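You operate a simulated robot arm through the tools that you are given. There is no shell and no other tool.

You run a simulated two-armed robot. Do the job below in one go: nothing can be reset, and whatever is moved stays where it is left.

Task
Dose the tube on the grey stand with 1 blue and 2 yellow strokes, then rack it.
Fine: park both spouts; the tube goes into the free hole. Set down upright: rinse tube.

It is judged by the outcome, as a careful person would: the job done as asked, and still so three seconds after it is handed in. It fails if anything else is knocked over, pushed out of place, dropped, spilled or broken.

Robot
Two 7-joint arms with fingered hands on one trunk that stands fixed in place. Base frame: the origin is at the foot of the trunk, x ahead of it, y to its left, z up; the work surface is at about z = 0.85. Readings come in m, rad, newtons and seconds.
The left shoulder is at [0.038, 0.125, 1.202], the right one opposite. With the tool pointing down near the work surface each hand reaches from about 0.4 to 0.82 m from the base axis, measured 20 degrees to its own side. Payload 4 kg a hand.
Tool frame (each hand has its own): the origin (TCP) lies between the finger pads and is the grasp point; the fingertips stand 0.029 m ahead of it; z points along the fingers, y is the line along which they close. The gripper opens to 0.1 m; its body begins 0.034 m behind the TCP. The gripper is a hand of 5 fingers: y runs from the thumb to the fingers, the wrist lies at [-0.015, -0.105, -0.177] in the tool frame, and closing takes about 1.5 s.
Orientation is told as [roll, pitch, yaw] about the base's x, y, z axes, in that order, counted from this pose: with the fingers straight down and the wrist toward the robot, the tool's x, y and z point along [0, 1, 0], [1, 0, 0] and [0, 0, -1] of the base frame.

Tools
- The arms move only by the tool apply_moves. It takes "left_series", "right_series" or both (then of equal length, played together; a hand with none holds still); each is a list of rows, each an object of numbers (a shift or turn left out is 0, a gripper value left out holds the last): "x", "y", "z": the shift along the base's x, y, z in cm; "rx", "ry", "rz": the turn, a rotation vector about the base's x, y, z in rad. In form: [{"x": .., "y": .., "z": .., "rx": .., "ry": .., "rz": ..}, ...]. A call has 1 to 20 rows; each row shifts and turns the commanded pose from where the row before left it. "left_grip" and "right_grip" are, for a hand that has rows, the gripper command, from -1 (fully open) to 1 (shut), values between in proportion, set as the call begins (left out, the last holds). Each row takes 0.2 s and may step no farther than 0.05 m and 0.15 rad from the row before; otherwise, or with a gripper value out of range, the whole call is refused. Where a pose cannot be reached the arm comes as near as it can. A force on the tool above 40 N (or 10 N above the force at the start of the call, whichever is more), or a blocked arm, ends the call early, and 0.2 s more pass. Each finger travels about 0.045 m/s and halts on what it meets, pressing with about 31 N; the grip force reading is that of the motor and also rises with nothing between the fingers. The clock runs only during rows and for 0.2 s after the last one: add rows that do not move to give the fingers time. It gives the time, the measured TCP pose, the force on the tool (base axes), the opening and the grip force at its end, in the units of the frame above (readings bear some noise), with the torque about the TCP (base axes, N m) and any sound that the robot's microphone picked up.
- Cameras (640 x 400 px; columns grow to the right, rows downward): "scene" is now at [0.1168, 0.0652, 1.3467]; the picture's right is [0.67, -0.74, -0.00], its down [-0.32, -0.29, -0.91] and it looks along [0.67, 0.61, -0.43] (base axes); focal length 231 px, centre (320, 200). "left" rides on the left gripper at [-0.066, -0.086, -0.121] in its tool frame; the picture's right is [-0.76, -0.31, 0.58], its down [0.59, -0.70, 0.40] and it looks along [0.28, 0.64, 0.71] (tool axes); focal length 247 px, centre (320, 200). "right" rides on the right gripper at [0.066, -0.086, -0.121] in its tool frame; the picture's right is [-0.76, 0.31, -0.58], its down [-0.59, -0.70, 0.40] and it looks along [-0.28, 0.64, 0.71] (tool axes); focal length 247 px, centre (320, 200). There is no depth. A picture from a camera that has moved, and an enlarged one, comes with that camera's place and axes in the base frame and with its lens.
- grab_frame(camera): a new picture of that camera. It takes no simulated time.
- raise_lower(by): moves the trunk up (or, below 0, down) by that many m; the arms and the scene camera ride with it, the base frame stays. It gives what a move gives, with no picture.
- curl_fingers(index, middle, ring, little, thumb_bend, thumb_turn, hand): sets how far each is bent, from 0 (flat) to 100 (curled in); at 30 the hand is open as for a grip, at 70 the pads meet at the TCP. One left out holds its place. A second passes; each finger stops where it meets its share of the squeeze, and holds until it gets a number again. A gripper value or a shape takes the hand back. It gives what a move gives, with no picture; readings hold the bend of each and the force on index, middle, ring, little, thumb and palm. thumb_turn goes from beside the hand (0) to across from the fingers (100), as for a grip.
- grasp_type(shape, hand): the hand has 5 fingers and takes this shape, open, in about a second: jaw (thumb against the fingers, like two jaws); tri (thumb and two fingers); tip (a fingertip pinch); poke (one finger out to press); point (the index stretched); flat (the hand flat); cup (the hand cupped); fist (a fist). The gripper value then closes the fingers along that shape, each until it touches; the sizes above hold for jaw. It gives what a move gives, with no picture.
- head_to(pan, tilt): turns the head with the scene camera to pan (to the left, within 1.396 rad either way) and tilt (down, from -0.506 to 1.204), counted from straight ahead of the robot (the tilt from the chest, where the trunk bows). It gives what a move gives.
- close_up(camera, box): a new picture of the part [left, top, right, bottom] of that camera's present view, enlarged. It takes no simulated time.
- close_job(): hands the job in; it is judged then, once.

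Nothing tells you positions but the pictures and the camera data. Unless the task says otherwise, let go and move clear before handing in.

The tools are called as a command line: name --argument value ..., lists and objects as JSON in quotes. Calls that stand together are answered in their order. apply_moves: Moves the arms, as the interface text tells. Its arguments: {"type":"object","properties":{"left_series":{"type":"array","items":{"type":"object","properties":{"x":{"type":"number"},"y":{"type":"number"},"z":{"type":"number"},"rx":{"type":"number"},"ry":{"type":"number"},"rz":{"type":"number"}}}},"left_grip":{"type":"number"},"right_series":{"type":"array","items":{"type":"object","properties":{"x":{"type":"number"},"y":{"type":"number"},"z":{"type":"number"},"rx":{"type":"number"},"ry":{"type":"number"},"rz":{"type":"number"}}}},"right_grip":{"type":"number"}},"required":[]} The other tools are called the same way: raise_lower (by) moves the trunk up or down; grasp_type (shape, hand) gives the hand a shape; curl_fingers (index, middle, ring, little, thumb_bend, thumb_turn, hand) moves the fingers one by one; head_to (pan, tilt) turns the head that bears the scene camera; grab_frame (camera) takes a picture; close_up (camera, box) takes an enlarged picture of a part of a camera's view; close_job () hands the job in.

At the start:

```text
t: 0.0
left_tcp_pos: [0.3538, 0.413, 1.2519]
left_orientation: [-0.001, 0.001, -0.002]
left_ft_force: [-0.2, -0.1, 0.0]
left_wrist_torque: [0.01, -0.01, -0.02]
left_opening: 0.0996
left_finger_force: 0.0
left_shape: jaw
left_bend: [30.0, 30.0, 30.0, 30.0, 30.0, 98.0]
left_finger forces: [0.0, 0.0, 0.1, 0.0, 0.0, 0.0]
right_tcp_pos: [0.5816, 0.0739, 1.286]
right_orientation: [0.001, 0.002, 0.0]
right_ft_force: [1.0, -0.5, -0.9]
right_wrist_torque: [-0.02, -0.01, -0.02]
right_opening: 0.0999
right_finger_force: 0.0
right_shape: jaw
right_bend: [30.0, 30.0, 30.0, 30.0, 30.0, 98.0]
right_finger forces: [0.0, 0.1, 0.1, 0.1, 0.1, 0.0]
trunk travel left (down, up): [-0.4, 0.347]
head pan, tilt (commanded): [0.735, 0.44]
```

scene: 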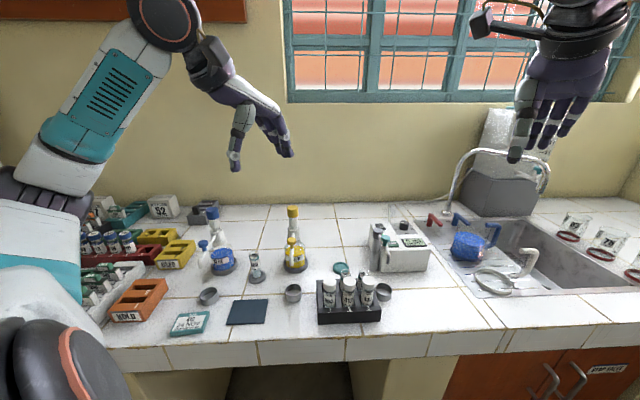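
right: 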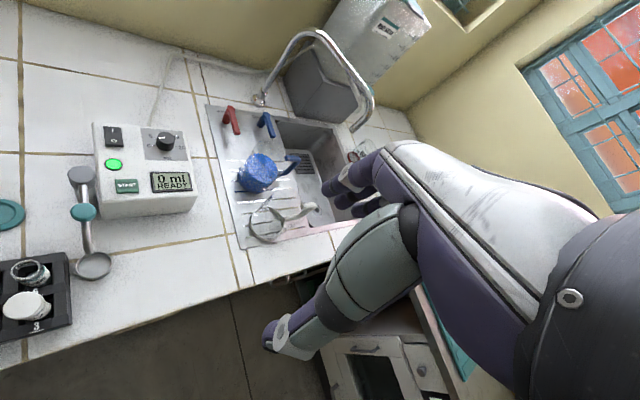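
left: 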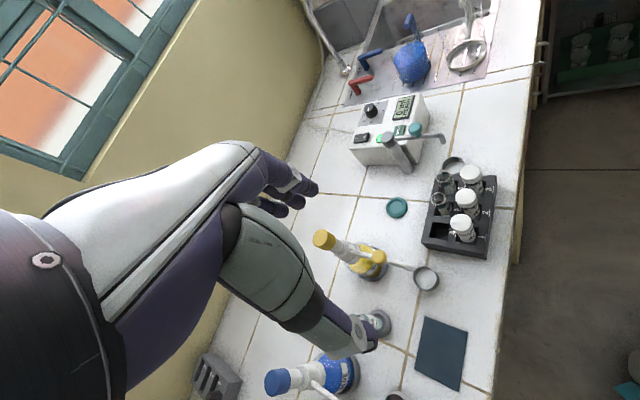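

I see a lab bench with a blue-liquid bottle and a yellow-liquid bottle (dispensers), a small tube on a stand between them, a black rack with white-capped tubes, and a sink to the right. I'll take enlarged pictures first to understand the pieces.

close_up --camera "scene" --box '[180, 190, 340, 290]'

close_up --camera "scene" --box '[280, 230, 440, 330]'

close_up --camera "left" --box '[240, 200, 560, 400]'

close_up --camera "scene" --box '[80, 180, 260, 340]'

```text
4.00 times, centred on (260, 240) of scene
camera zoom: at [0.1168, 0.0652, 1.3467], right [0.67, -0.74, 0.0], down [-0.32, -0.29, -0.91], along [0.67, 0.61, -0.43], focal length 922 px, centre (560, 40)
```

zoom: 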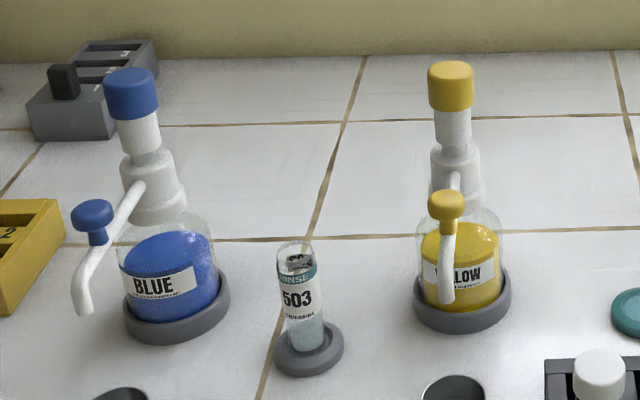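

```text
4.00 times, centred on (360, 280) of scene
camera zoom: at [0.1168, 0.0652, 1.3467], right [0.67, -0.74, 0.0], down [-0.32, -0.29, -0.91], along [0.67, 0.61, -0.43], focal length 922 px, centre (160, -120)
```

zoom: 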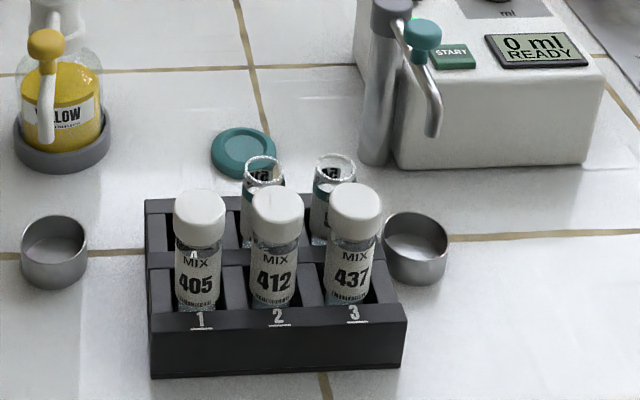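

```text
2.00 times, centred on (400, 300) of left
camera zoom: at [0.269, 0.3476, 1.373], right [-0.31, -0.76, -0.58], down [-0.7, 0.59, -0.4], along [0.64, 0.28, -0.71], focal length 494 px, centre (160, 0)
```

zoom: 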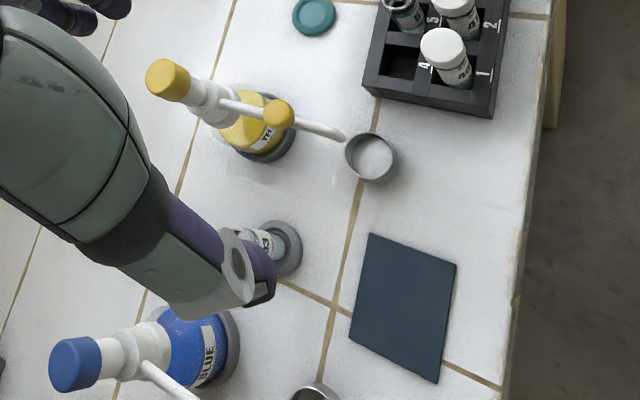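

```text
2.50 times, centred on (170, 260) of scene
camera zoom: at [0.1168, 0.0652, 1.3467], right [0.67, -0.74, 0.0], down [-0.32, -0.29, -0.91], along [0.67, 0.61, -0.43], focal length 576 px, centre (695, 50)
```

zoom: 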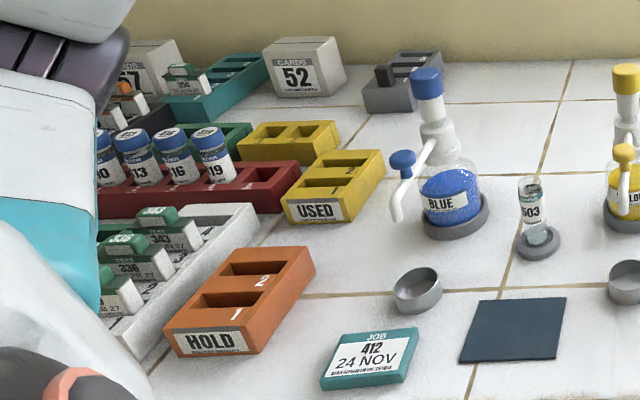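

The bottles look like bottle-top dispensers with swivel spouts, each standing over a steel cup. I want a closer look at the tube labels, the free hole and the rest of the bench.

close_up --camera "scene" --box '[235, 240, 275, 290]'

close_up --camera "scene" --box '[310, 255, 390, 325]'

close_up --camera "left" --box '[400, 150, 510, 270]'

close_up --camera "scene" --box '[360, 190, 460, 300]'

close_up --camera "scene" --box '[170, 190, 240, 340]'

close_up --camera "scene" --box '[420, 100, 640, 300]'

```text
8.00 times, centred on (255, 265) of scene
camera zoom: at [0.1168, 0.0652, 1.3467], right [0.67, -0.74, 0.0], down [-0.32, -0.29, -0.91], along [0.67, 0.61, -0.43], focal length 1845 px, centre (840, -320)
```

zoom: 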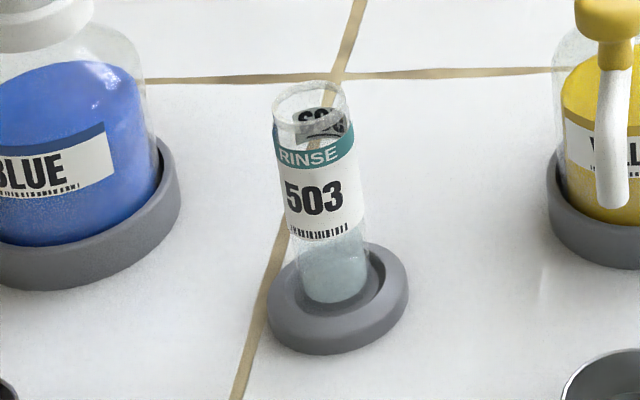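

```text
5.71 times, centred on (350, 290) of scene
camera zoom: at [0.1168, 0.0652, 1.3467], right [0.67, -0.74, 0.0], down [-0.32, -0.29, -0.91], along [0.67, 0.61, -0.43], focal length 1318 px, centre (149, -314)
```

zoom: 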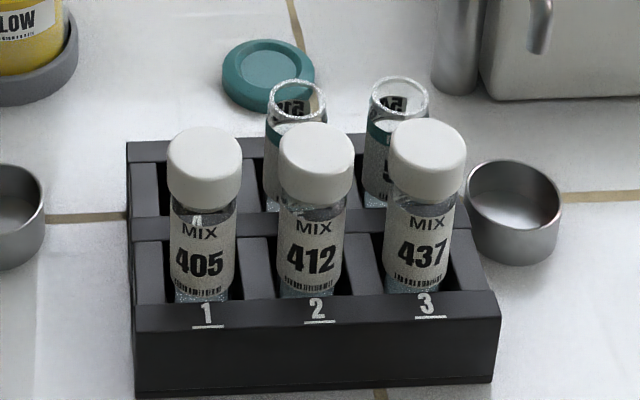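

```text
3.33 times, centred on (455, 210) of left
camera zoom: at [0.269, 0.3476, 1.373], right [-0.31, -0.76, -0.58], down [-0.7, 0.59, -0.4], along [0.64, 0.28, -0.71], focal length 823 px, centre (-130, 167)
```

zoom: 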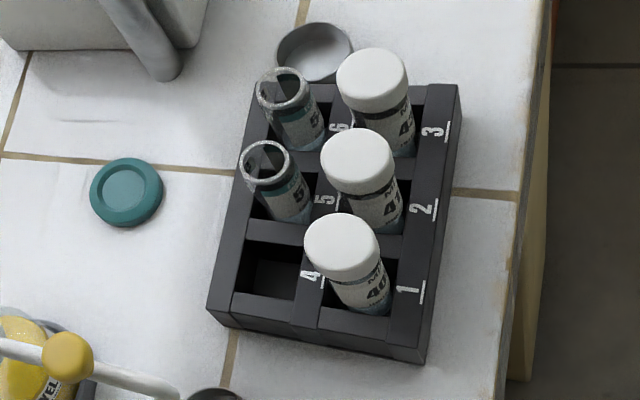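

```text
3.64 times, centred on (410, 245) of scene
camera zoom: at [0.1168, 0.0652, 1.3467], right [0.67, -0.74, 0.0], down [-0.32, -0.29, -0.91], along [0.67, 0.61, -0.43], focal length 838 px, centre (-7, 36)
```

zoom: 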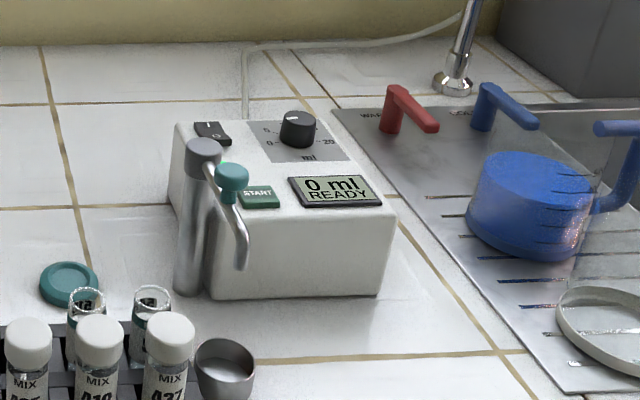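

```text
2.67 times, centred on (205, 265) of scene
camera zoom: at [0.1168, 0.0652, 1.3467], right [0.67, -0.74, 0.0], down [-0.32, -0.29, -0.91], along [0.67, 0.61, -0.43], focal length 615 px, centre (627, 27)
```

zoom: 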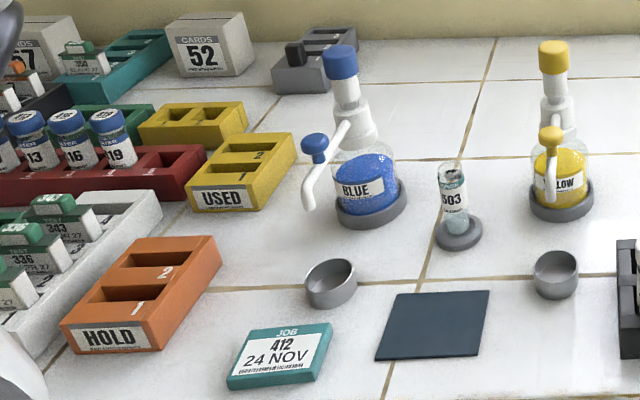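

```text
2.00 times, centred on (530, 200) of scene
camera zoom: at [0.1168, 0.0652, 1.3467], right [0.67, -0.74, 0.0], down [-0.32, -0.29, -0.91], along [0.67, 0.61, -0.43], focal length 461 px, centre (-100, 200)
```

zoom: 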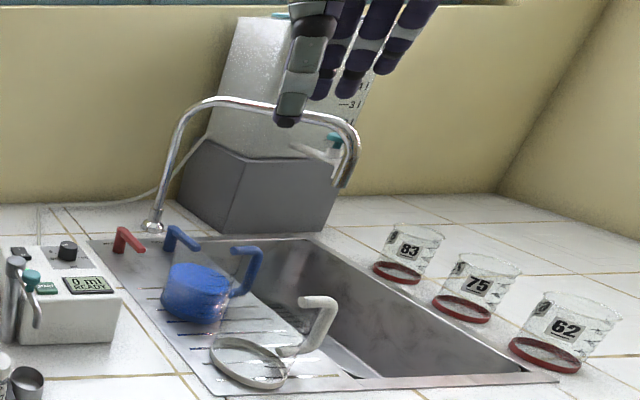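

I take the blue bottle to be near (0.33, 0.65), the yellow near (0.48, 0.50), the tube near (0.373, 0.541) with its top at about z 0.946, and both spouts parked over the steel cups. The rack's free hole is no. 4, at the back left. Next I'll shape the left hand to poke, high and clear of everything, and see where its fingertip is.

grasp_type --hand "left" --shape "poke"

```text
t: 0.9
left_tcp_pos: [0.3529, 0.413, 1.2525]
left_orientation: [0.001, 0.0, 0.0]
left_ft_force: [0.1, 0.3, 0.4]
left_wrist_torque: [0.0, -0.01, 0.01]
left_opening: 0.0
left_finger_force: 0.0
left_shape: poke
left_bend: [70.0, 70.0, 99.0, 99.0, 100.0, 100.0]
left_finger forces: [0.0, 0.0, 0.1, 0.0, 0.0, 0.1]
right_tcp_pos: [0.5811, 0.0747, 1.2848]
right_orientation: [0.001, 0.002, 0.001]
right_ft_force: [0.0, 0.2, -0.2]
right_wrist_torque: [0.02, 0.01, 0.03]
right_opening: 0.0999
right_finger_force: 0.1
right_shape: jaw
right_bend: [30.0, 30.0, 30.0, 30.0, 30.0, 98.0]
right_finger forces: [0.0, 0.0, 0.0, 0.0, 0.1, 0.0]
trunk travel left (down, up): [-0.4, 0.347]
head pan, tilt (commanded): [0.735, 0.44]
```

grab_frame --camera "scene"

close_up --camera "scene" --box '[180, 30, 340, 200]'

grab_frame --camera "left"

```text
taken
camera scene: at [0.1168, 0.0652, 1.3467], right [0.67, -0.74, 0.0], down [-0.32, -0.29, -0.91], along [0.67, 0.61, -0.43], focal length 231 px, centre (320, 200)
```

scene: 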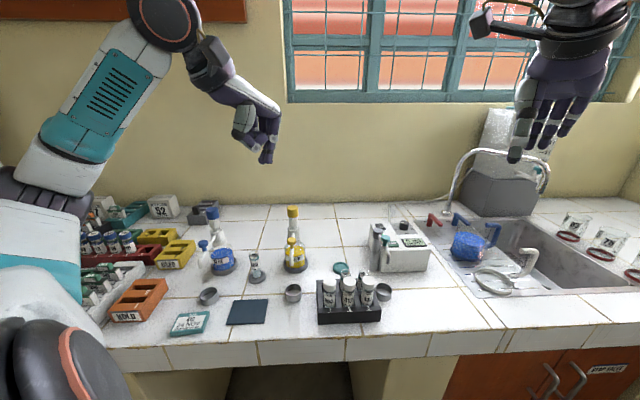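

```text
2.35 times, centred on (260, 115) of scene
camera zoom: at [0.1168, 0.0652, 1.3467], right [0.67, -0.74, 0.0], down [-0.32, -0.29, -0.91], along [0.67, 0.61, -0.43], focal length 542 px, centre (461, 400)
```

zoom: 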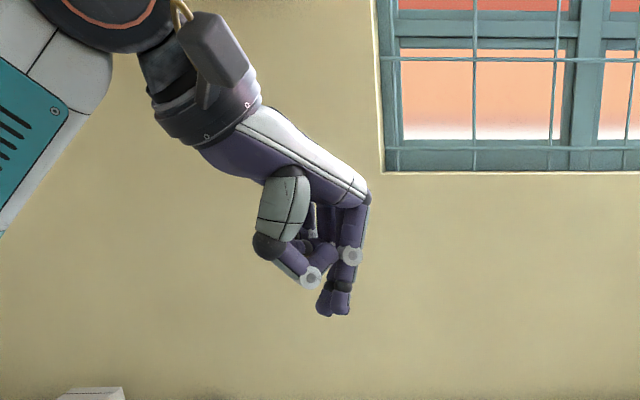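

```text
taken
camera left: at [0.269, 0.3477, 1.373], right [-0.31, -0.76, -0.58], down [-0.7, 0.59, -0.4], along [0.64, 0.28, -0.71], focal length 247 px, centre (320, 200)
```

left: 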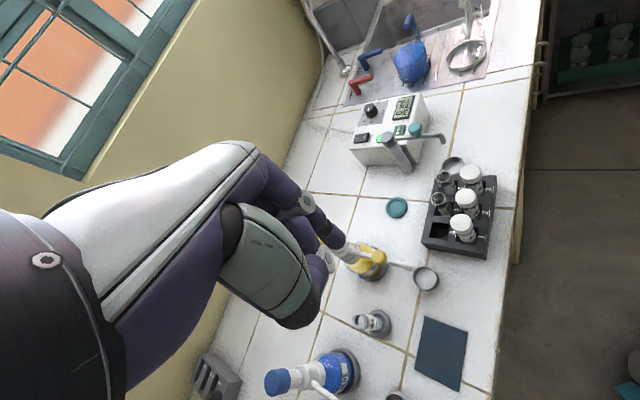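

In the poke shape the index and middle tips sit about 2.5 cm below the TCP, directly under it. Next I'll turn the hand to face the bench (yaw about 45°) and move it where its camera sees the blue dispenser.

apply_moves --left_series '[{"x": -1.5, "y": 0.5, "z": -1, "rz": 0.131}, {"x": -1.5, "y": 0.5, "z": -1, "rz": 0.131}, {"x": -1.5, "y": 0.5, "z": -1, "rz": 0.131}, {"x": -1.5, "y": 0.5, "z": -1, "rz": 0.131}, {"x": -1.5, "y": 0.5, "z": -1, "rz": 0.131}, {"x": -1.5, "y": 0.5, "z": 0, "rz": 0.131}, {}]'

```text
t: 2.5
left_tcp_pos: [0.2629, 0.4437, 1.2018]
left_orientation: [-0.001, 0.001, 0.787]
left_ft_force: [0.8, -0.8, -0.2]
left_wrist_torque: [-0.01, 0.02, 0.04]
left_opening: 0.0
left_finger_force: 0.1
left_shape: poke
left_bend: [70.0, 70.0, 99.0, 99.0, 100.0, 100.0]
left_finger forces: [0.0, 0.0, 0.0, 0.1, 0.1, 0.1]
right_tcp_pos: [0.5814, 0.0732, 1.2851]
right_orientation: [0.0, 0.003, -0.001]
right_ft_force: [-0.1, -1.1, 0.4]
right_wrist_torque: [-0.02, 0.0, -0.03]
right_opening: 0.0999
right_finger_force: 0.1
right_shape: jaw
right_bend: [30.0, 30.0, 30.0, 30.0, 30.0, 98.0]
right_finger forces: [0.0, 0.0, 0.0, 0.0, 0.0, 0.1]
trunk travel left (down, up): [-0.4, 0.347]
head pan, tilt (commanded): [0.735, 0.44]
```

grab_frame --camera "left"

grab_frame --camera "scene"

close_up --camera "scene" --box '[195, 195, 275, 285]'

close_up --camera "scene" --box '[265, 195, 345, 305]'

```text
taken
camera left: at [0.25, 0.3365, 1.3227], right [0.32, -0.75, -0.58], down [-0.91, -0.08, -0.4], along [0.25, 0.65, -0.71], focal length 247 px, centre (320, 200)
```

left: 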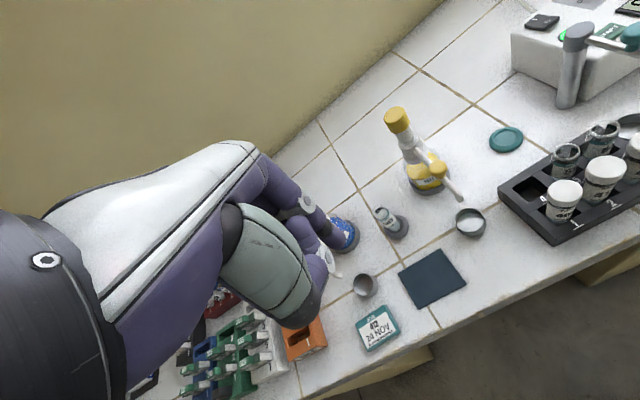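

```text
taken
camera scene: at [0.1171, 0.0654, 1.3466], right [0.67, -0.74, 0.0], down [-0.32, -0.29, -0.9], along [0.67, 0.61, -0.43], focal length 231 px, centre (320, 200)
```

scene: 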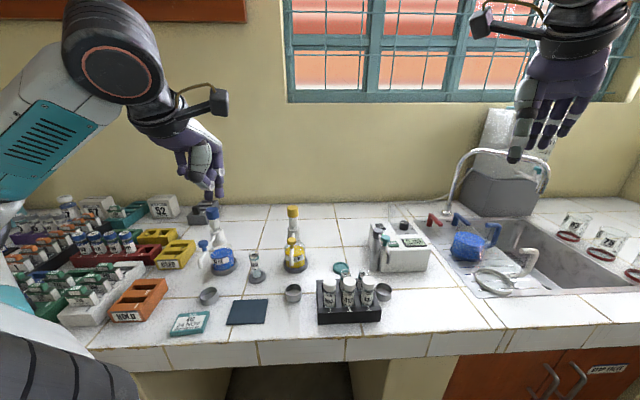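

```text
4.44 times, centred on (235, 240) of scene
camera zoom: at [0.1171, 0.0654, 1.3466], right [0.67, -0.74, 0.0], down [-0.32, -0.29, -0.9], along [0.67, 0.61, -0.43], focal length 1025 px, centre (698, 22)
```

zoom: 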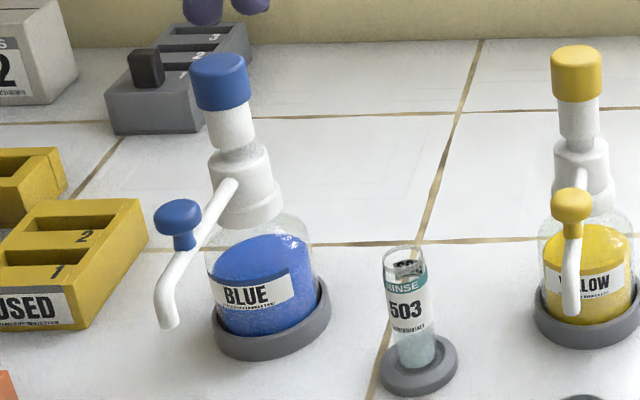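

```text
3.64 times, centred on (305, 250) of scene
camera zoom: at [0.1171, 0.0654, 1.3466], right [0.67, -0.74, 0.0], down [-0.32, -0.29, -0.9], along [0.67, 0.61, -0.43], focal length 838 px, centre (374, 18)
```

zoom: 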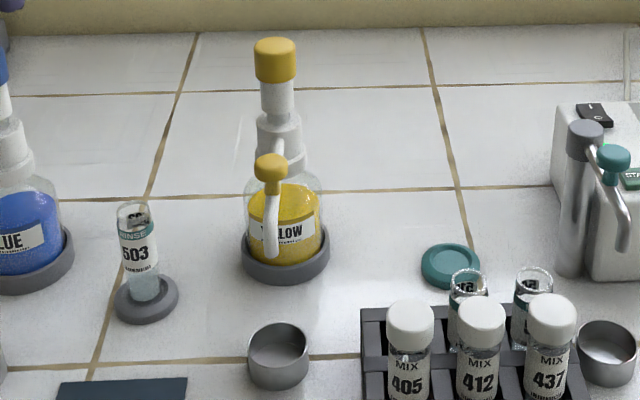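

Both spouts hang right over their cups, so they are parked now. From two views, the yellow axis is near (0.481, 0.496), the blue axis near (0.331, 0.651), both caps top out at about z 1.058, and the knobs sit about 0.087 m from the axis at about z 1.016. I'll try the tri shape, since it may suit both holding the knobs and pressing.

grasp_type --hand "left" --shape "tri"

close_up --camera "scene" --box '[120, 70, 280, 230]'

grab_frame --camera "left"

```text
t: 3.4
left_tcp_pos: [0.2626, 0.4423, 1.2032]
left_orientation: [-0.001, -0.001, 0.785]
left_ft_force: [0.1, -0.4, 0.2]
left_wrist_torque: [-0.01, -0.02, 0.0]
left_opening: 0.0998
left_finger_force: 0.0
left_shape: tri
left_bend: [30.0, 30.0, 99.0, 99.0, 30.0, 98.0]
left_finger forces: [0.0, 0.0, 0.1, 0.1, 0.0, 0.0]
right_tcp_pos: [0.582, 0.0741, 1.2853]
right_orientation: [-0.001, 0.001, 0.0]
right_ft_force: [-0.6, 0.8, 0.5]
right_wrist_torque: [-0.03, -0.01, 0.01]
right_opening: 0.0997
right_finger_force: 0.1
right_shape: jaw
right_bend: [30.0, 30.0, 30.0, 30.0, 30.0, 98.0]
right_finger forces: [0.1, 0.0, 0.1, 0.0, 0.0, 0.0]
trunk travel left (down, up): [-0.4, 0.347]
head pan, tilt (commanded): [0.735, 0.44]
```

```text
2.50 times, centred on (200, 150) of scene
camera zoom: at [0.1168, 0.0652, 1.3467], right [0.67, -0.74, 0.0], down [-0.32, -0.29, -0.91], along [0.67, 0.61, -0.43], focal length 576 px, centre (620, 325)
```

zoom: 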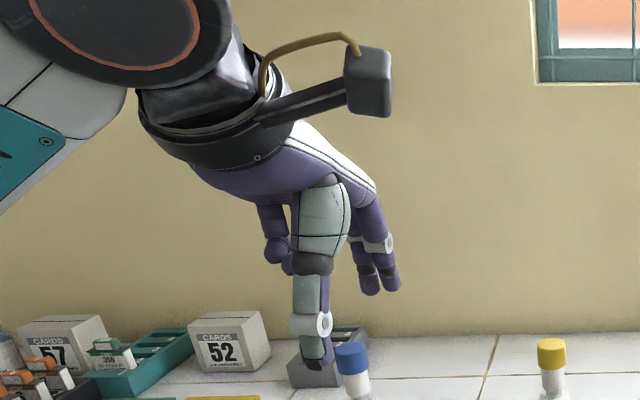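

```text
taken
camera left: at [0.2498, 0.3363, 1.3227], right [0.32, -0.75, -0.58], down [-0.91, -0.08, -0.4], along [0.25, 0.65, -0.71], focal length 247 px, centre (320, 200)
```

left: 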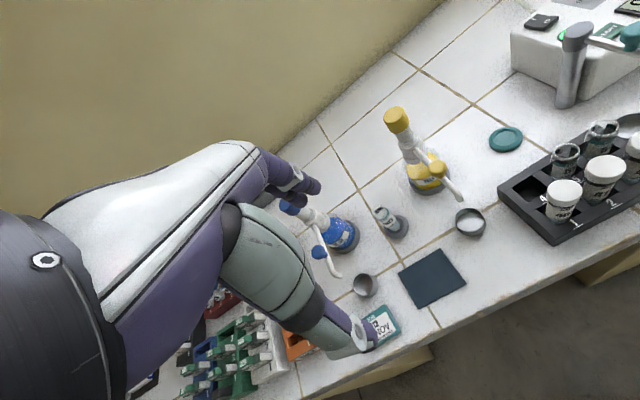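

close_up --camera "left" --box '[270, 180, 410, 310]'

close_up --camera "left" --box '[360, 90, 500, 240]'

```text
3.08 times, centred on (340, 245) of left
camera zoom: at [0.2498, 0.3363, 1.3227], right [0.32, -0.75, -0.58], down [-0.91, -0.08, -0.4], along [0.25, 0.65, -0.71], focal length 760 px, centre (258, 62)
```

zoom: 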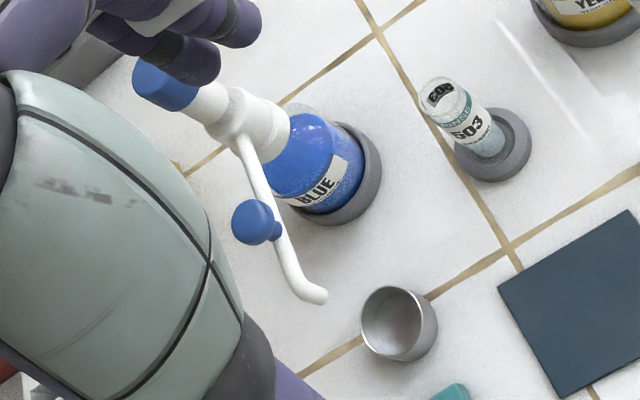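

```text
2.67 times, centred on (430, 165) of left
camera zoom: at [0.2498, 0.3363, 1.3227], right [0.32, -0.75, -0.58], down [-0.91, -0.08, -0.4], along [0.25, 0.65, -0.71], focal length 659 px, centre (27, 293)
```

zoom: 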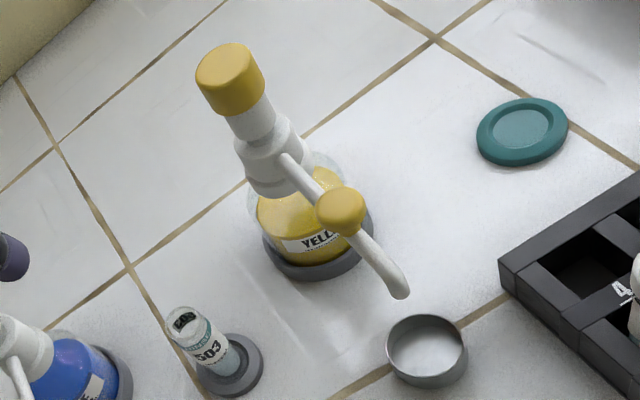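

The spouts, knobs and tube agree between the two cameras to within a few mm. I'll make a single straight index probe, with the other fingers curled and the thumb tucked. The knobs can then be pushed from either side, and I'll check the shape in free air.

curl_fingers --hand "left" --index 30 --middle 100 --ring 100 --little 100 --thumb_bend 60 --thumb_turn 0

close_up --camera "scene" --box '[120, 70, 280, 230]'

grab_frame --camera "left"

```text
t: 4.4
left_tcp_pos: [0.2627, 0.4433, 1.2025]
left_orientation: [0.0, 0.0, 0.788]
left_ft_force: [0.4, 0.9, 1.6]
left_wrist_torque: [0.04, 0.02, 0.05]
left_opening: 0.1053
left_finger_force: 0.1
left_shape: fingers
left_bend: [30.0, 100.0, 99.0, 100.0, 60.0, 0.0]
left_finger forces: [0.1, 0.0, 0.0, 0.0, 0.1, 0.0]
right_tcp_pos: [0.5813, 0.0738, 1.2856]
right_orientation: [0.0, 0.002, 0.001]
right_ft_force: [-0.4, -0.4, 0.5]
right_wrist_torque: [0.02, 0.02, 0.0]
right_opening: 0.0999
right_finger_force: 0.0
right_shape: jaw
right_bend: [30.0, 30.0, 30.0, 30.0, 30.0, 98.0]
right_finger forces: [0.0, 0.1, 0.0, 0.1, 0.1, 0.1]
trunk travel left (down, up): [-0.4, 0.347]
head pan, tilt (commanded): [0.735, 0.44]
```

```text
2.50 times, centred on (200, 150) of scene
camera zoom: at [0.1168, 0.0652, 1.3467], right [0.67, -0.74, 0.0], down [-0.32, -0.29, -0.91], along [0.67, 0.61, -0.43], focal length 576 px, centre (620, 325)
```

zoom: 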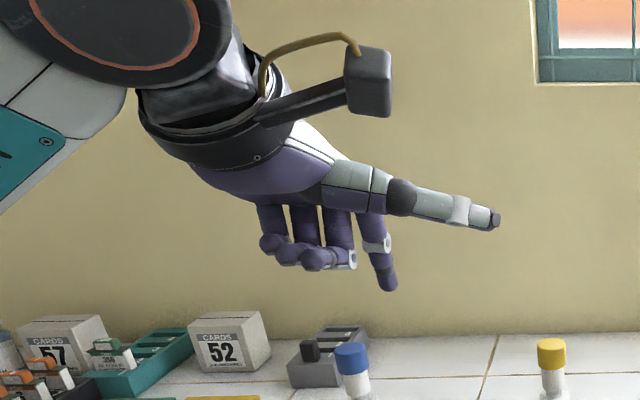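

```text
taken
camera left: at [0.2498, 0.3363, 1.3227], right [0.32, -0.75, -0.58], down [-0.91, -0.08, -0.4], along [0.25, 0.65, -0.71], focal length 247 px, centre (320, 200)
```

left: 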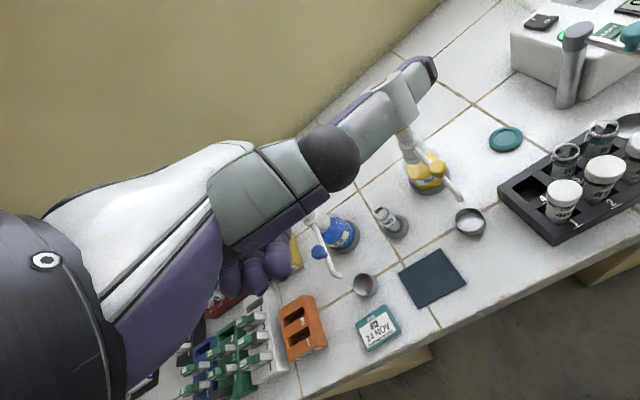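

curl_fingers --hand "left" --index 30 --thumb_bend 100 --thumb_turn 30

close_up --camera "scene" --box '[120, 70, 280, 230]'

grab_frame --camera "left"

```text
t: 5.4
left_tcp_pos: [0.262, 0.4426, 1.2027]
left_orientation: [0.0, 0.0, 0.787]
left_ft_force: [0.7, -0.3, 0.2]
left_wrist_torque: [0.02, 0.01, -0.02]
left_opening: 0.0412
left_finger_force: 0.1
left_shape: fingers
left_bend: [30.0, 100.0, 99.0, 100.0, 100.0, 31.0]
left_finger forces: [0.1, 0.0, 0.0, 0.1, 0.1, 0.1]
right_tcp_pos: [0.5812, 0.073, 1.2834]
right_orientation: [0.0, 0.003, 0.001]
right_ft_force: [0.3, 0.9, 0.4]
right_wrist_torque: [0.02, 0.0, -0.01]
right_opening: 0.0999
right_finger_force: 0.0
right_shape: jaw
right_bend: [30.0, 30.0, 30.0, 30.0, 30.0, 98.0]
right_finger forces: [0.1, 0.0, 0.1, 0.1, 0.1, 0.0]
trunk travel left (down, up): [-0.4, 0.347]
head pan, tilt (commanded): [0.735, 0.44]
```

```text
2.50 times, centred on (200, 150) of scene
camera zoom: at [0.1168, 0.0652, 1.3467], right [0.67, -0.74, 0.0], down [-0.32, -0.29, -0.91], along [0.67, 0.61, -0.43], focal length 576 px, centre (620, 325)
```

zoom: 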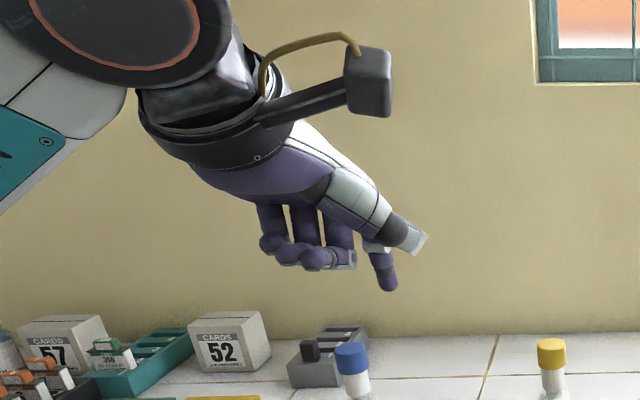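

```text
taken
camera left: at [0.2498, 0.3363, 1.3227], right [0.32, -0.75, -0.58], down [-0.91, -0.08, -0.4], along [0.25, 0.65, -0.71], focal length 247 px, centre (320, 200)
```

left: 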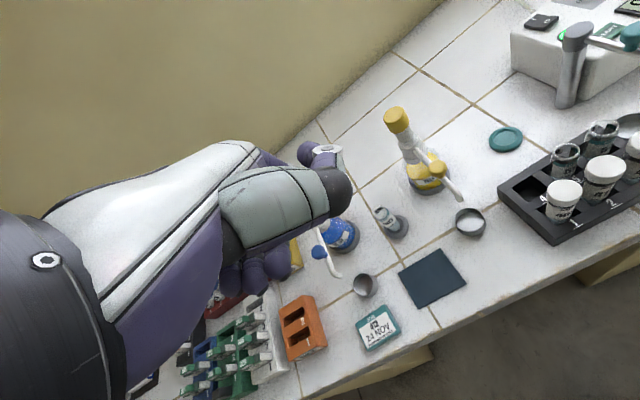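

The index is now a clean vertical probe. Its tip is about 5 cm ahead of and 2 cm below the TCP, with the thumb tucked higher and to the right. I'll bring it above the left side of the blue knob, still above the cap height.

apply_moves --left_series '[{"x": -1.18, "y": 2.86, "z": -1.2}, {"x": -1.18, "y": 2.86, "z": -1.2}, {"x": -1.18, "y": 2.86, "z": -1.2}, {"x": -1.18, "y": 2.86, "z": -1.2}, {"x": -1.18, "y": 2.86, "z": -1.2}, {}]'

close_up --camera "scene" --box '[160, 150, 280, 290]'

grab_frame --camera "left"

```text
t: 6.8
left_tcp_pos: [0.2035, 0.5861, 1.1436]
left_orientation: [0.0, 0.0, 0.786]
left_ft_force: [-0.5, -0.4, 0.3]
left_wrist_torque: [0.01, 0.01, 0.01]
left_opening: 0.0413
left_finger_force: 0.1
left_shape: fingers
left_bend: [30.0, 100.0, 99.0, 100.0, 100.0, 31.0]
left_finger forces: [0.0, 0.0, 0.1, 0.0, 0.1, 0.0]
right_tcp_pos: [0.5811, 0.0733, 1.285]
right_orientation: [-0.001, 0.002, -0.001]
right_ft_force: [0.0, -0.2, -0.2]
right_wrist_torque: [0.03, 0.0, -0.01]
right_opening: 0.0998
right_finger_force: 0.0
right_shape: jaw
right_bend: [30.0, 30.0, 30.0, 30.0, 30.0, 98.0]
right_finger forces: [0.0, 0.0, 0.1, 0.1, 0.0, 0.0]
trunk travel left (down, up): [-0.4, 0.347]
head pan, tilt (commanded): [0.735, 0.44]
```

```text
2.86 times, centred on (220, 220) of scene
camera zoom: at [0.1169, 0.0649, 1.3467], right [0.67, -0.74, 0.0], down [-0.32, -0.28, -0.91], along [0.67, 0.61, -0.43], focal length 659 px, centre (606, 143)
```

zoom: 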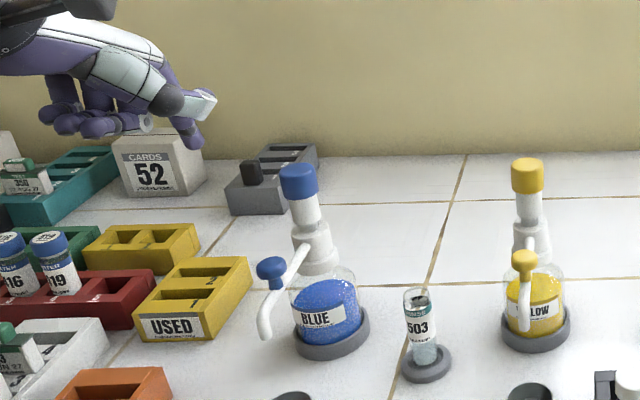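

```text
taken
camera left: at [0.191, 0.4793, 1.263], right [0.32, -0.75, -0.58], down [-0.91, -0.08, -0.4], along [0.25, 0.65, -0.71], focal length 247 px, centre (320, 200)
```

left: 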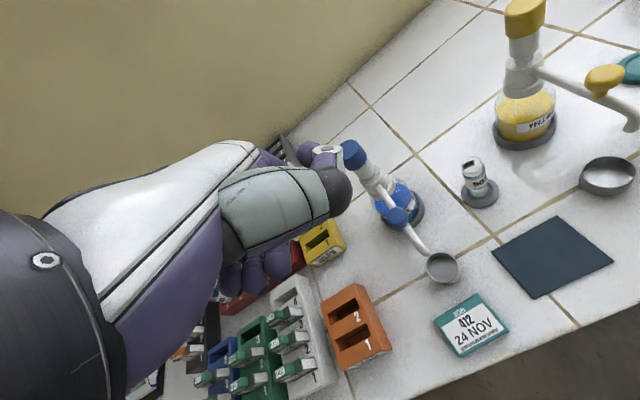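

The fingertip is where I predicted, to within 4 mm. I'll lower it beside the blue knob, leaving about 1 cm of gap, and check before touching anything.

apply_moves --left_series '[{"z": -3.3}, {"z": -3.3}, {"z": -3.3}, {"z": -3.2}, {}]'

close_up --camera "scene" --box '[180, 190, 280, 290]'

close_up --camera "left" --box '[280, 100, 480, 300]'

```text
t: 8.0
left_tcp_pos: [0.204, 0.5857, 1.0121]
left_orientation: [0.0, 0.0, 0.786]
left_ft_force: [-0.3, -0.2, -0.6]
left_wrist_torque: [-0.01, -0.01, 0.01]
left_opening: 0.0412
left_finger_force: 0.1
left_shape: fingers
left_bend: [30.0, 100.0, 99.0, 100.0, 100.0, 31.0]
left_finger forces: [0.1, 0.0, 0.0, 0.0, 0.0, 0.0]
right_tcp_pos: [0.5817, 0.0732, 1.2838]
right_orientation: [-0.001, 0.002, 0.0]
right_ft_force: [-0.2, -0.1, 1.0]
right_wrist_torque: [0.04, -0.01, -0.01]
right_opening: 0.0998
right_finger_force: 0.0
right_shape: jaw
right_bend: [30.0, 30.0, 30.0, 30.0, 30.0, 98.0]
right_finger forces: [0.0, 0.0, 0.1, 0.0, 0.0, 0.0]
trunk travel left (down, up): [-0.4, 0.347]
head pan, tilt (commanded): [0.735, 0.44]
```

```text
4.00 times, centred on (230, 240) of scene
camera zoom: at [0.1168, 0.0652, 1.3467], right [0.67, -0.74, 0.0], down [-0.32, -0.29, -0.91], along [0.67, 0.61, -0.43], focal length 922 px, centre (680, 40)
```

zoom: 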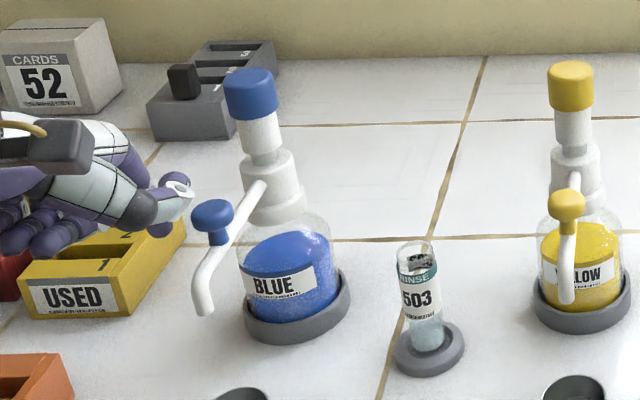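

```text
2.00 times, centred on (380, 200) of left
camera zoom: at [0.1914, 0.4793, 1.1321], right [0.32, -0.75, -0.58], down [-0.91, -0.08, -0.4], along [0.25, 0.65, -0.71], focal length 494 px, centre (200, 200)
```

zoom: 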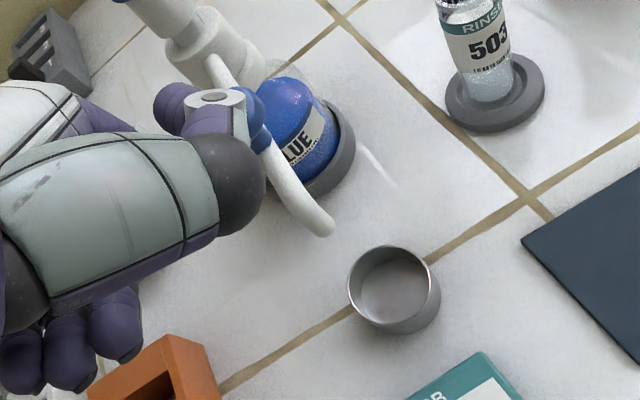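

The index is beside the blue knob, but the tucked thumb sits only just above knob height. I'll lift 8 mm for clearance, then start the slow push toward the tube side and check halfway.

apply_moves --left_series '[{"z": 0.8}, {"x": 0.71, "y": -0.85}, {"x": 0.37, "y": -0.5}, {"x": 0.36, "y": -0.51}, {"x": 0.55, "y": -0.55}, {"x": 0.55, "y": -0.55}, {}]'

close_up --camera "scene" --box '[180, 190, 280, 290]'

close_up --camera "left" --box '[280, 100, 480, 300]'

```text
t: 9.6
left_tcp_pos: [0.2301, 0.5557, 1.0198]
left_orientation: [0.001, -0.002, 0.785]
left_ft_force: [0.1, -0.8, 0.2]
left_wrist_torque: [-0.05, 0.01, -0.02]
left_opening: 0.041
left_finger_force: 0.1
left_shape: fingers
left_bend: [30.0, 100.0, 99.0, 100.0, 100.0, 31.0]
left_finger forces: [0.0, 0.0, 0.1, 0.0, 0.0, 0.1]
right_tcp_pos: [0.581, 0.0734, 1.2855]
right_orientation: [0.0, 0.003, -0.001]
right_ft_force: [0.4, -0.5, 0.8]
right_wrist_torque: [0.01, -0.03, 0.0]
right_opening: 0.0997
right_finger_force: 0.1
right_shape: jaw
right_bend: [30.0, 30.0, 30.0, 30.0, 30.0, 98.0]
right_finger forces: [0.0, 0.0, 0.1, 0.1, 0.1, 0.0]
trunk travel left (down, up): [-0.4, 0.347]
head pan, tilt (commanded): [0.735, 0.44]
```

```text
4.00 times, centred on (230, 240) of scene
camera zoom: at [0.1167, 0.0652, 1.3467], right [0.67, -0.74, 0.0], down [-0.32, -0.29, -0.91], along [0.67, 0.61, -0.43], focal length 922 px, centre (680, 40)
```

zoom: 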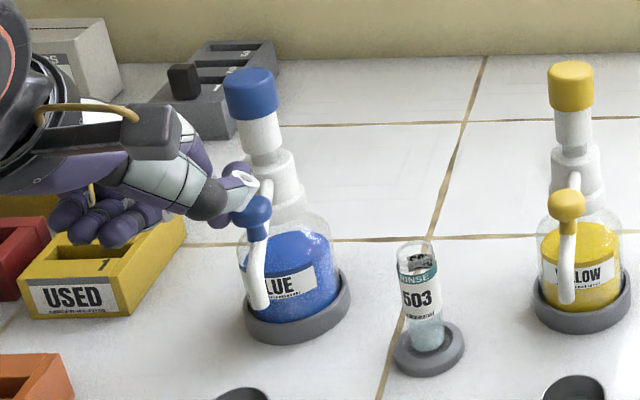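

```text
2.00 times, centred on (380, 200) of left
camera zoom: at [0.2169, 0.4495, 1.1399], right [0.32, -0.75, -0.58], down [-0.91, -0.08, -0.4], along [0.25, 0.65, -0.71], focal length 494 px, centre (200, 200)
```

zoom: 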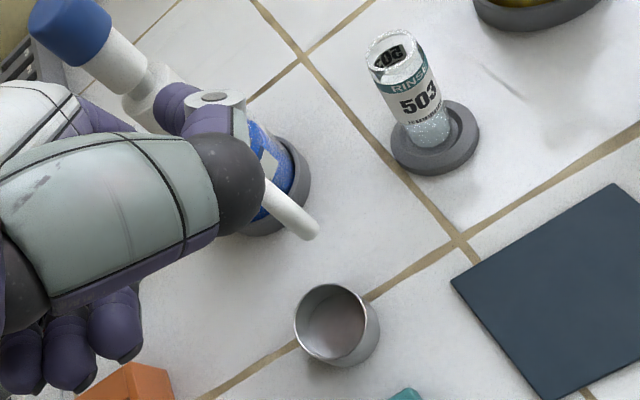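

The spout swings freely and the bottle hasn't moved. I'll keep going along the arc and stop a little short of the tube to check.

apply_moves --left_series '[{"x": 0.635, "y": -0.445}, {"x": 0.635, "y": -0.445}, {"x": 0.71, "y": -0.33}, {"x": 0.71, "y": -0.33}, {"x": 0.75, "y": -0.2}, {"x": 0.75, "y": -0.2}, {"x": 0.775, "y": -0.07}, {"x": 0.775, "y": -0.07}, {}]'

close_up --camera "scene" --box '[200, 190, 300, 290]'

close_up --camera "left" --box '[280, 100, 480, 300]'

```text
t: 11.6
left_tcp_pos: [0.2869, 0.5352, 1.0206]
left_orientation: [0.0, 0.0, 0.785]
left_ft_force: [0.5, -0.1, -0.2]
left_wrist_torque: [0.02, 0.0, 0.04]
left_opening: 0.0413
left_finger_force: 0.1
left_shape: fingers
left_bend: [30.0, 100.0, 99.0, 100.0, 100.0, 31.0]
left_finger forces: [0.1, 0.0, 0.0, 0.0, 0.0, 0.0]
right_tcp_pos: [0.5813, 0.0738, 1.2851]
right_orientation: [-0.001, 0.001, -0.002]
right_ft_force: [-0.2, 0.4, -0.2]
right_wrist_torque: [0.0, 0.02, -0.01]
right_opening: 0.0998
right_finger_force: 0.1
right_shape: jaw
right_bend: [30.0, 30.0, 30.0, 30.0, 30.0, 98.0]
right_finger forces: [0.0, 0.0, 0.0, 0.0, 0.1, 0.1]
trunk travel left (down, up): [-0.4, 0.347]
head pan, tilt (commanded): [0.735, 0.44]
```

```text
4.00 times, centred on (250, 240) of scene
camera zoom: at [0.1167, 0.0652, 1.3467], right [0.67, -0.74, 0.0], down [-0.32, -0.29, -0.91], along [0.67, 0.61, -0.43], focal length 922 px, centre (600, 40)
```

zoom: 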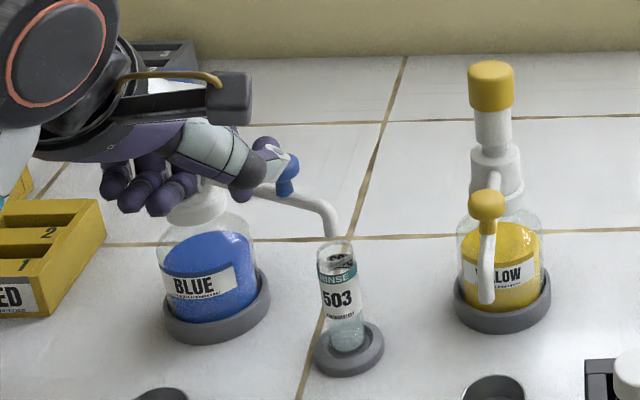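

```text
2.00 times, centred on (380, 200) of left
camera zoom: at [0.274, 0.4282, 1.1399], right [0.32, -0.75, -0.58], down [-0.91, -0.08, -0.4], along [0.25, 0.65, -0.71], focal length 494 px, centre (200, 200)
```

zoom: 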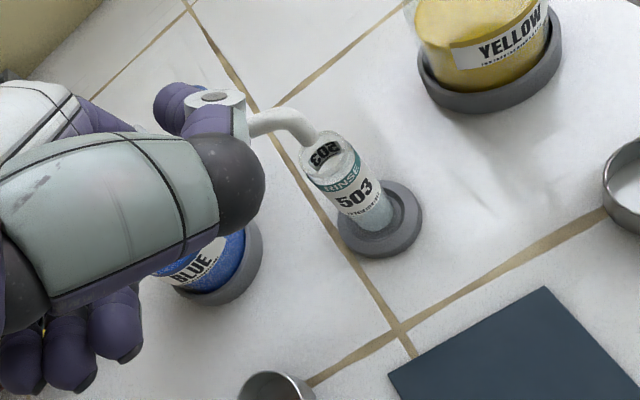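

The blue spout tip is nearly over the tube mouth, maybe 3 mm short. I'll nudge it a little further and look closely.

apply_moves --left_series '[{"x": 0.3, "y": 0.04}, {}]'

close_up --camera "scene" --box '[235, 230, 275, 290]'

close_up --camera "left" --box '[330, 130, 430, 230]'

```text
t: 12.2
left_tcp_pos: [0.289, 0.5355, 1.0198]
left_orientation: [-0.001, 0.001, 0.786]
left_ft_force: [-0.2, 0.1, 0.4]
left_wrist_torque: [-0.01, 0.0, 0.01]
left_opening: 0.0413
left_finger_force: 0.0
left_shape: fingers
left_bend: [30.0, 100.0, 99.0, 100.0, 100.0, 31.0]
left_finger forces: [0.0, 0.0, 0.1, 0.0, 0.1, 0.0]
right_tcp_pos: [0.5806, 0.073, 1.2852]
right_orientation: [-0.001, 0.002, 0.001]
right_ft_force: [0.0, 0.1, -0.5]
right_wrist_torque: [-0.01, -0.04, -0.02]
right_opening: 0.0999
right_finger_force: 0.0
right_shape: jaw
right_bend: [30.0, 30.0, 30.0, 30.0, 30.0, 98.0]
right_finger forces: [0.0, 0.0, 0.0, 0.1, 0.0, 0.1]
trunk travel left (down, up): [-0.4, 0.347]
head pan, tilt (commanded): [0.735, 0.44]
```

```text
6.67 times, centred on (255, 260) of scene
camera zoom: at [0.1168, 0.0652, 1.3467], right [0.67, -0.74, 0.0], down [-0.32, -0.29, -0.91], along [0.67, 0.61, -0.43], focal length 1537 px, centre (753, -200)
```

zoom: 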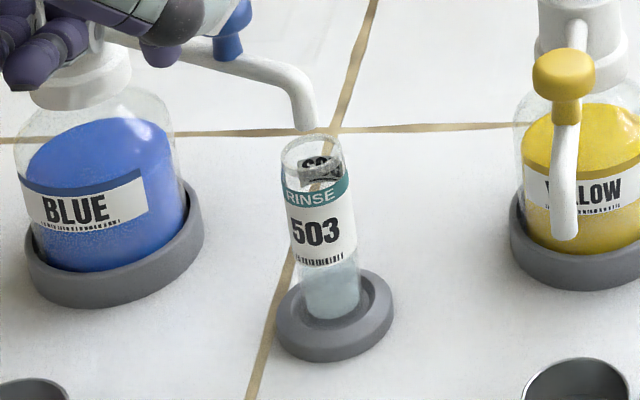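

```text
4.00 times, centred on (380, 180) of left
camera zoom: at [0.2767, 0.4288, 1.1397], right [0.32, -0.75, -0.58], down [-0.91, -0.08, -0.4], along [0.25, 0.65, -0.71], focal length 988 px, centre (80, 280)
```

zoom: 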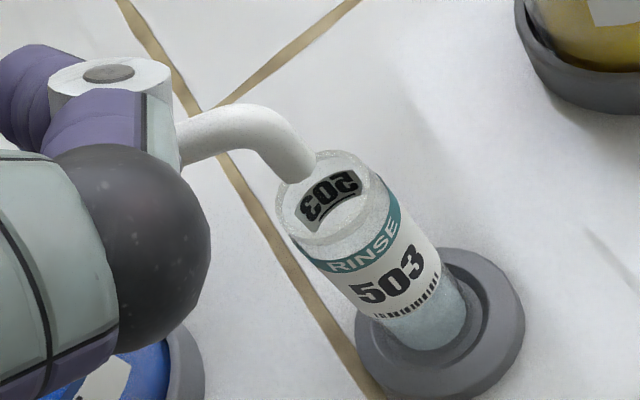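

Both views agree that the blue tip sits centred over the mouth, about 11 mm above it. I'll back the finger off the knob, rise clear, and change to the poke shape for pressing.

apply_moves --left_series '[{"x": -0.93, "y": -0.37}, {"x": -0.93, "y": -0.37}, {"x": -0.5, "y": -0.3, "z": 3}, {"z": 3}, {"z": 3}, {"z": 3}, {}]'

grasp_type --hand "left" --shape "poke"

close_up --camera "scene" --box '[190, 150, 310, 290]'

```text
t: 13.8
left_tcp_pos: [0.2667, 0.5248, 1.1406]
left_orientation: [0.0, 0.003, 0.784]
left_ft_force: [0.4, 0.3, 0.5]
left_wrist_torque: [0.02, 0.0, -0.02]
left_opening: 0.0413
left_finger_force: 0.1
left_shape: fingers
left_bend: [30.0, 100.0, 99.0, 100.0, 100.0, 31.0]
left_finger forces: [0.1, 0.0, 0.0, 0.0, 0.0, 0.0]
right_tcp_pos: [0.5809, 0.0735, 1.2845]
right_orientation: [0.001, 0.0, -0.002]
right_ft_force: [-0.1, 0.0, 0.4]
right_wrist_torque: [0.03, 0.02, 0.0]
right_opening: 0.0997
right_finger_force: 0.0
right_shape: jaw
right_bend: [30.0, 30.0, 30.0, 30.0, 30.0, 98.0]
right_finger forces: [0.1, 0.0, 0.0, 0.0, 0.0, 0.1]
trunk travel left (down, up): [-0.4, 0.347]
head pan, tilt (commanded): [0.735, 0.44]
```

```text
t: 14.7
left_tcp_pos: [0.2666, 0.5256, 1.1395]
left_orientation: [0.0, 0.001, 0.785]
left_ft_force: [-0.4, 0.0, -0.2]
left_wrist_torque: [0.0, -0.01, 0.02]
left_opening: 0.0
left_finger_force: 0.0
left_shape: poke
left_bend: [70.0, 70.0, 99.0, 99.0, 100.0, 100.0]
left_finger forces: [0.1, 0.0, 0.0, 0.0, 0.0, 0.0]
right_tcp_pos: [0.5809, 0.0737, 1.2854]
right_orientation: [0.001, 0.002, 0.0]
right_ft_force: [-0.5, 1.3, 0.0]
right_wrist_torque: [-0.01, -0.01, -0.01]
right_opening: 0.0998
right_finger_force: 0.1
right_shape: jaw
right_bend: [30.0, 30.0, 30.0, 30.0, 30.0, 98.0]
right_finger forces: [0.1, 0.0, 0.0, 0.0, 0.0, 0.0]
trunk travel left (down, up): [-0.4, 0.347]
head pan, tilt (commanded): [0.735, 0.44]
```

```text
2.86 times, centred on (250, 220) of scene
camera zoom: at [0.1168, 0.0652, 1.3467], right [0.67, -0.74, 0.0], down [-0.32, -0.29, -0.91], along [0.67, 0.61, -0.43], focal length 659 px, centre (520, 143)
```

zoom: 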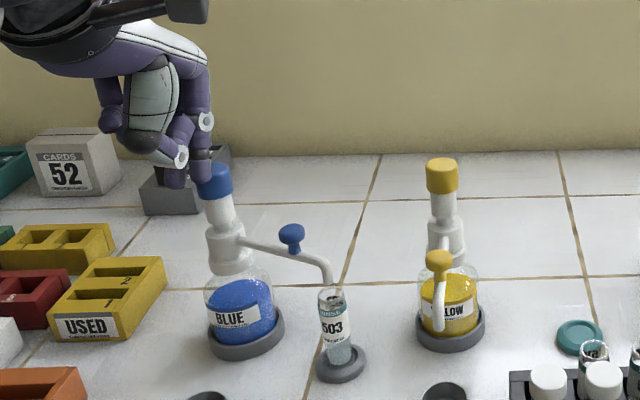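

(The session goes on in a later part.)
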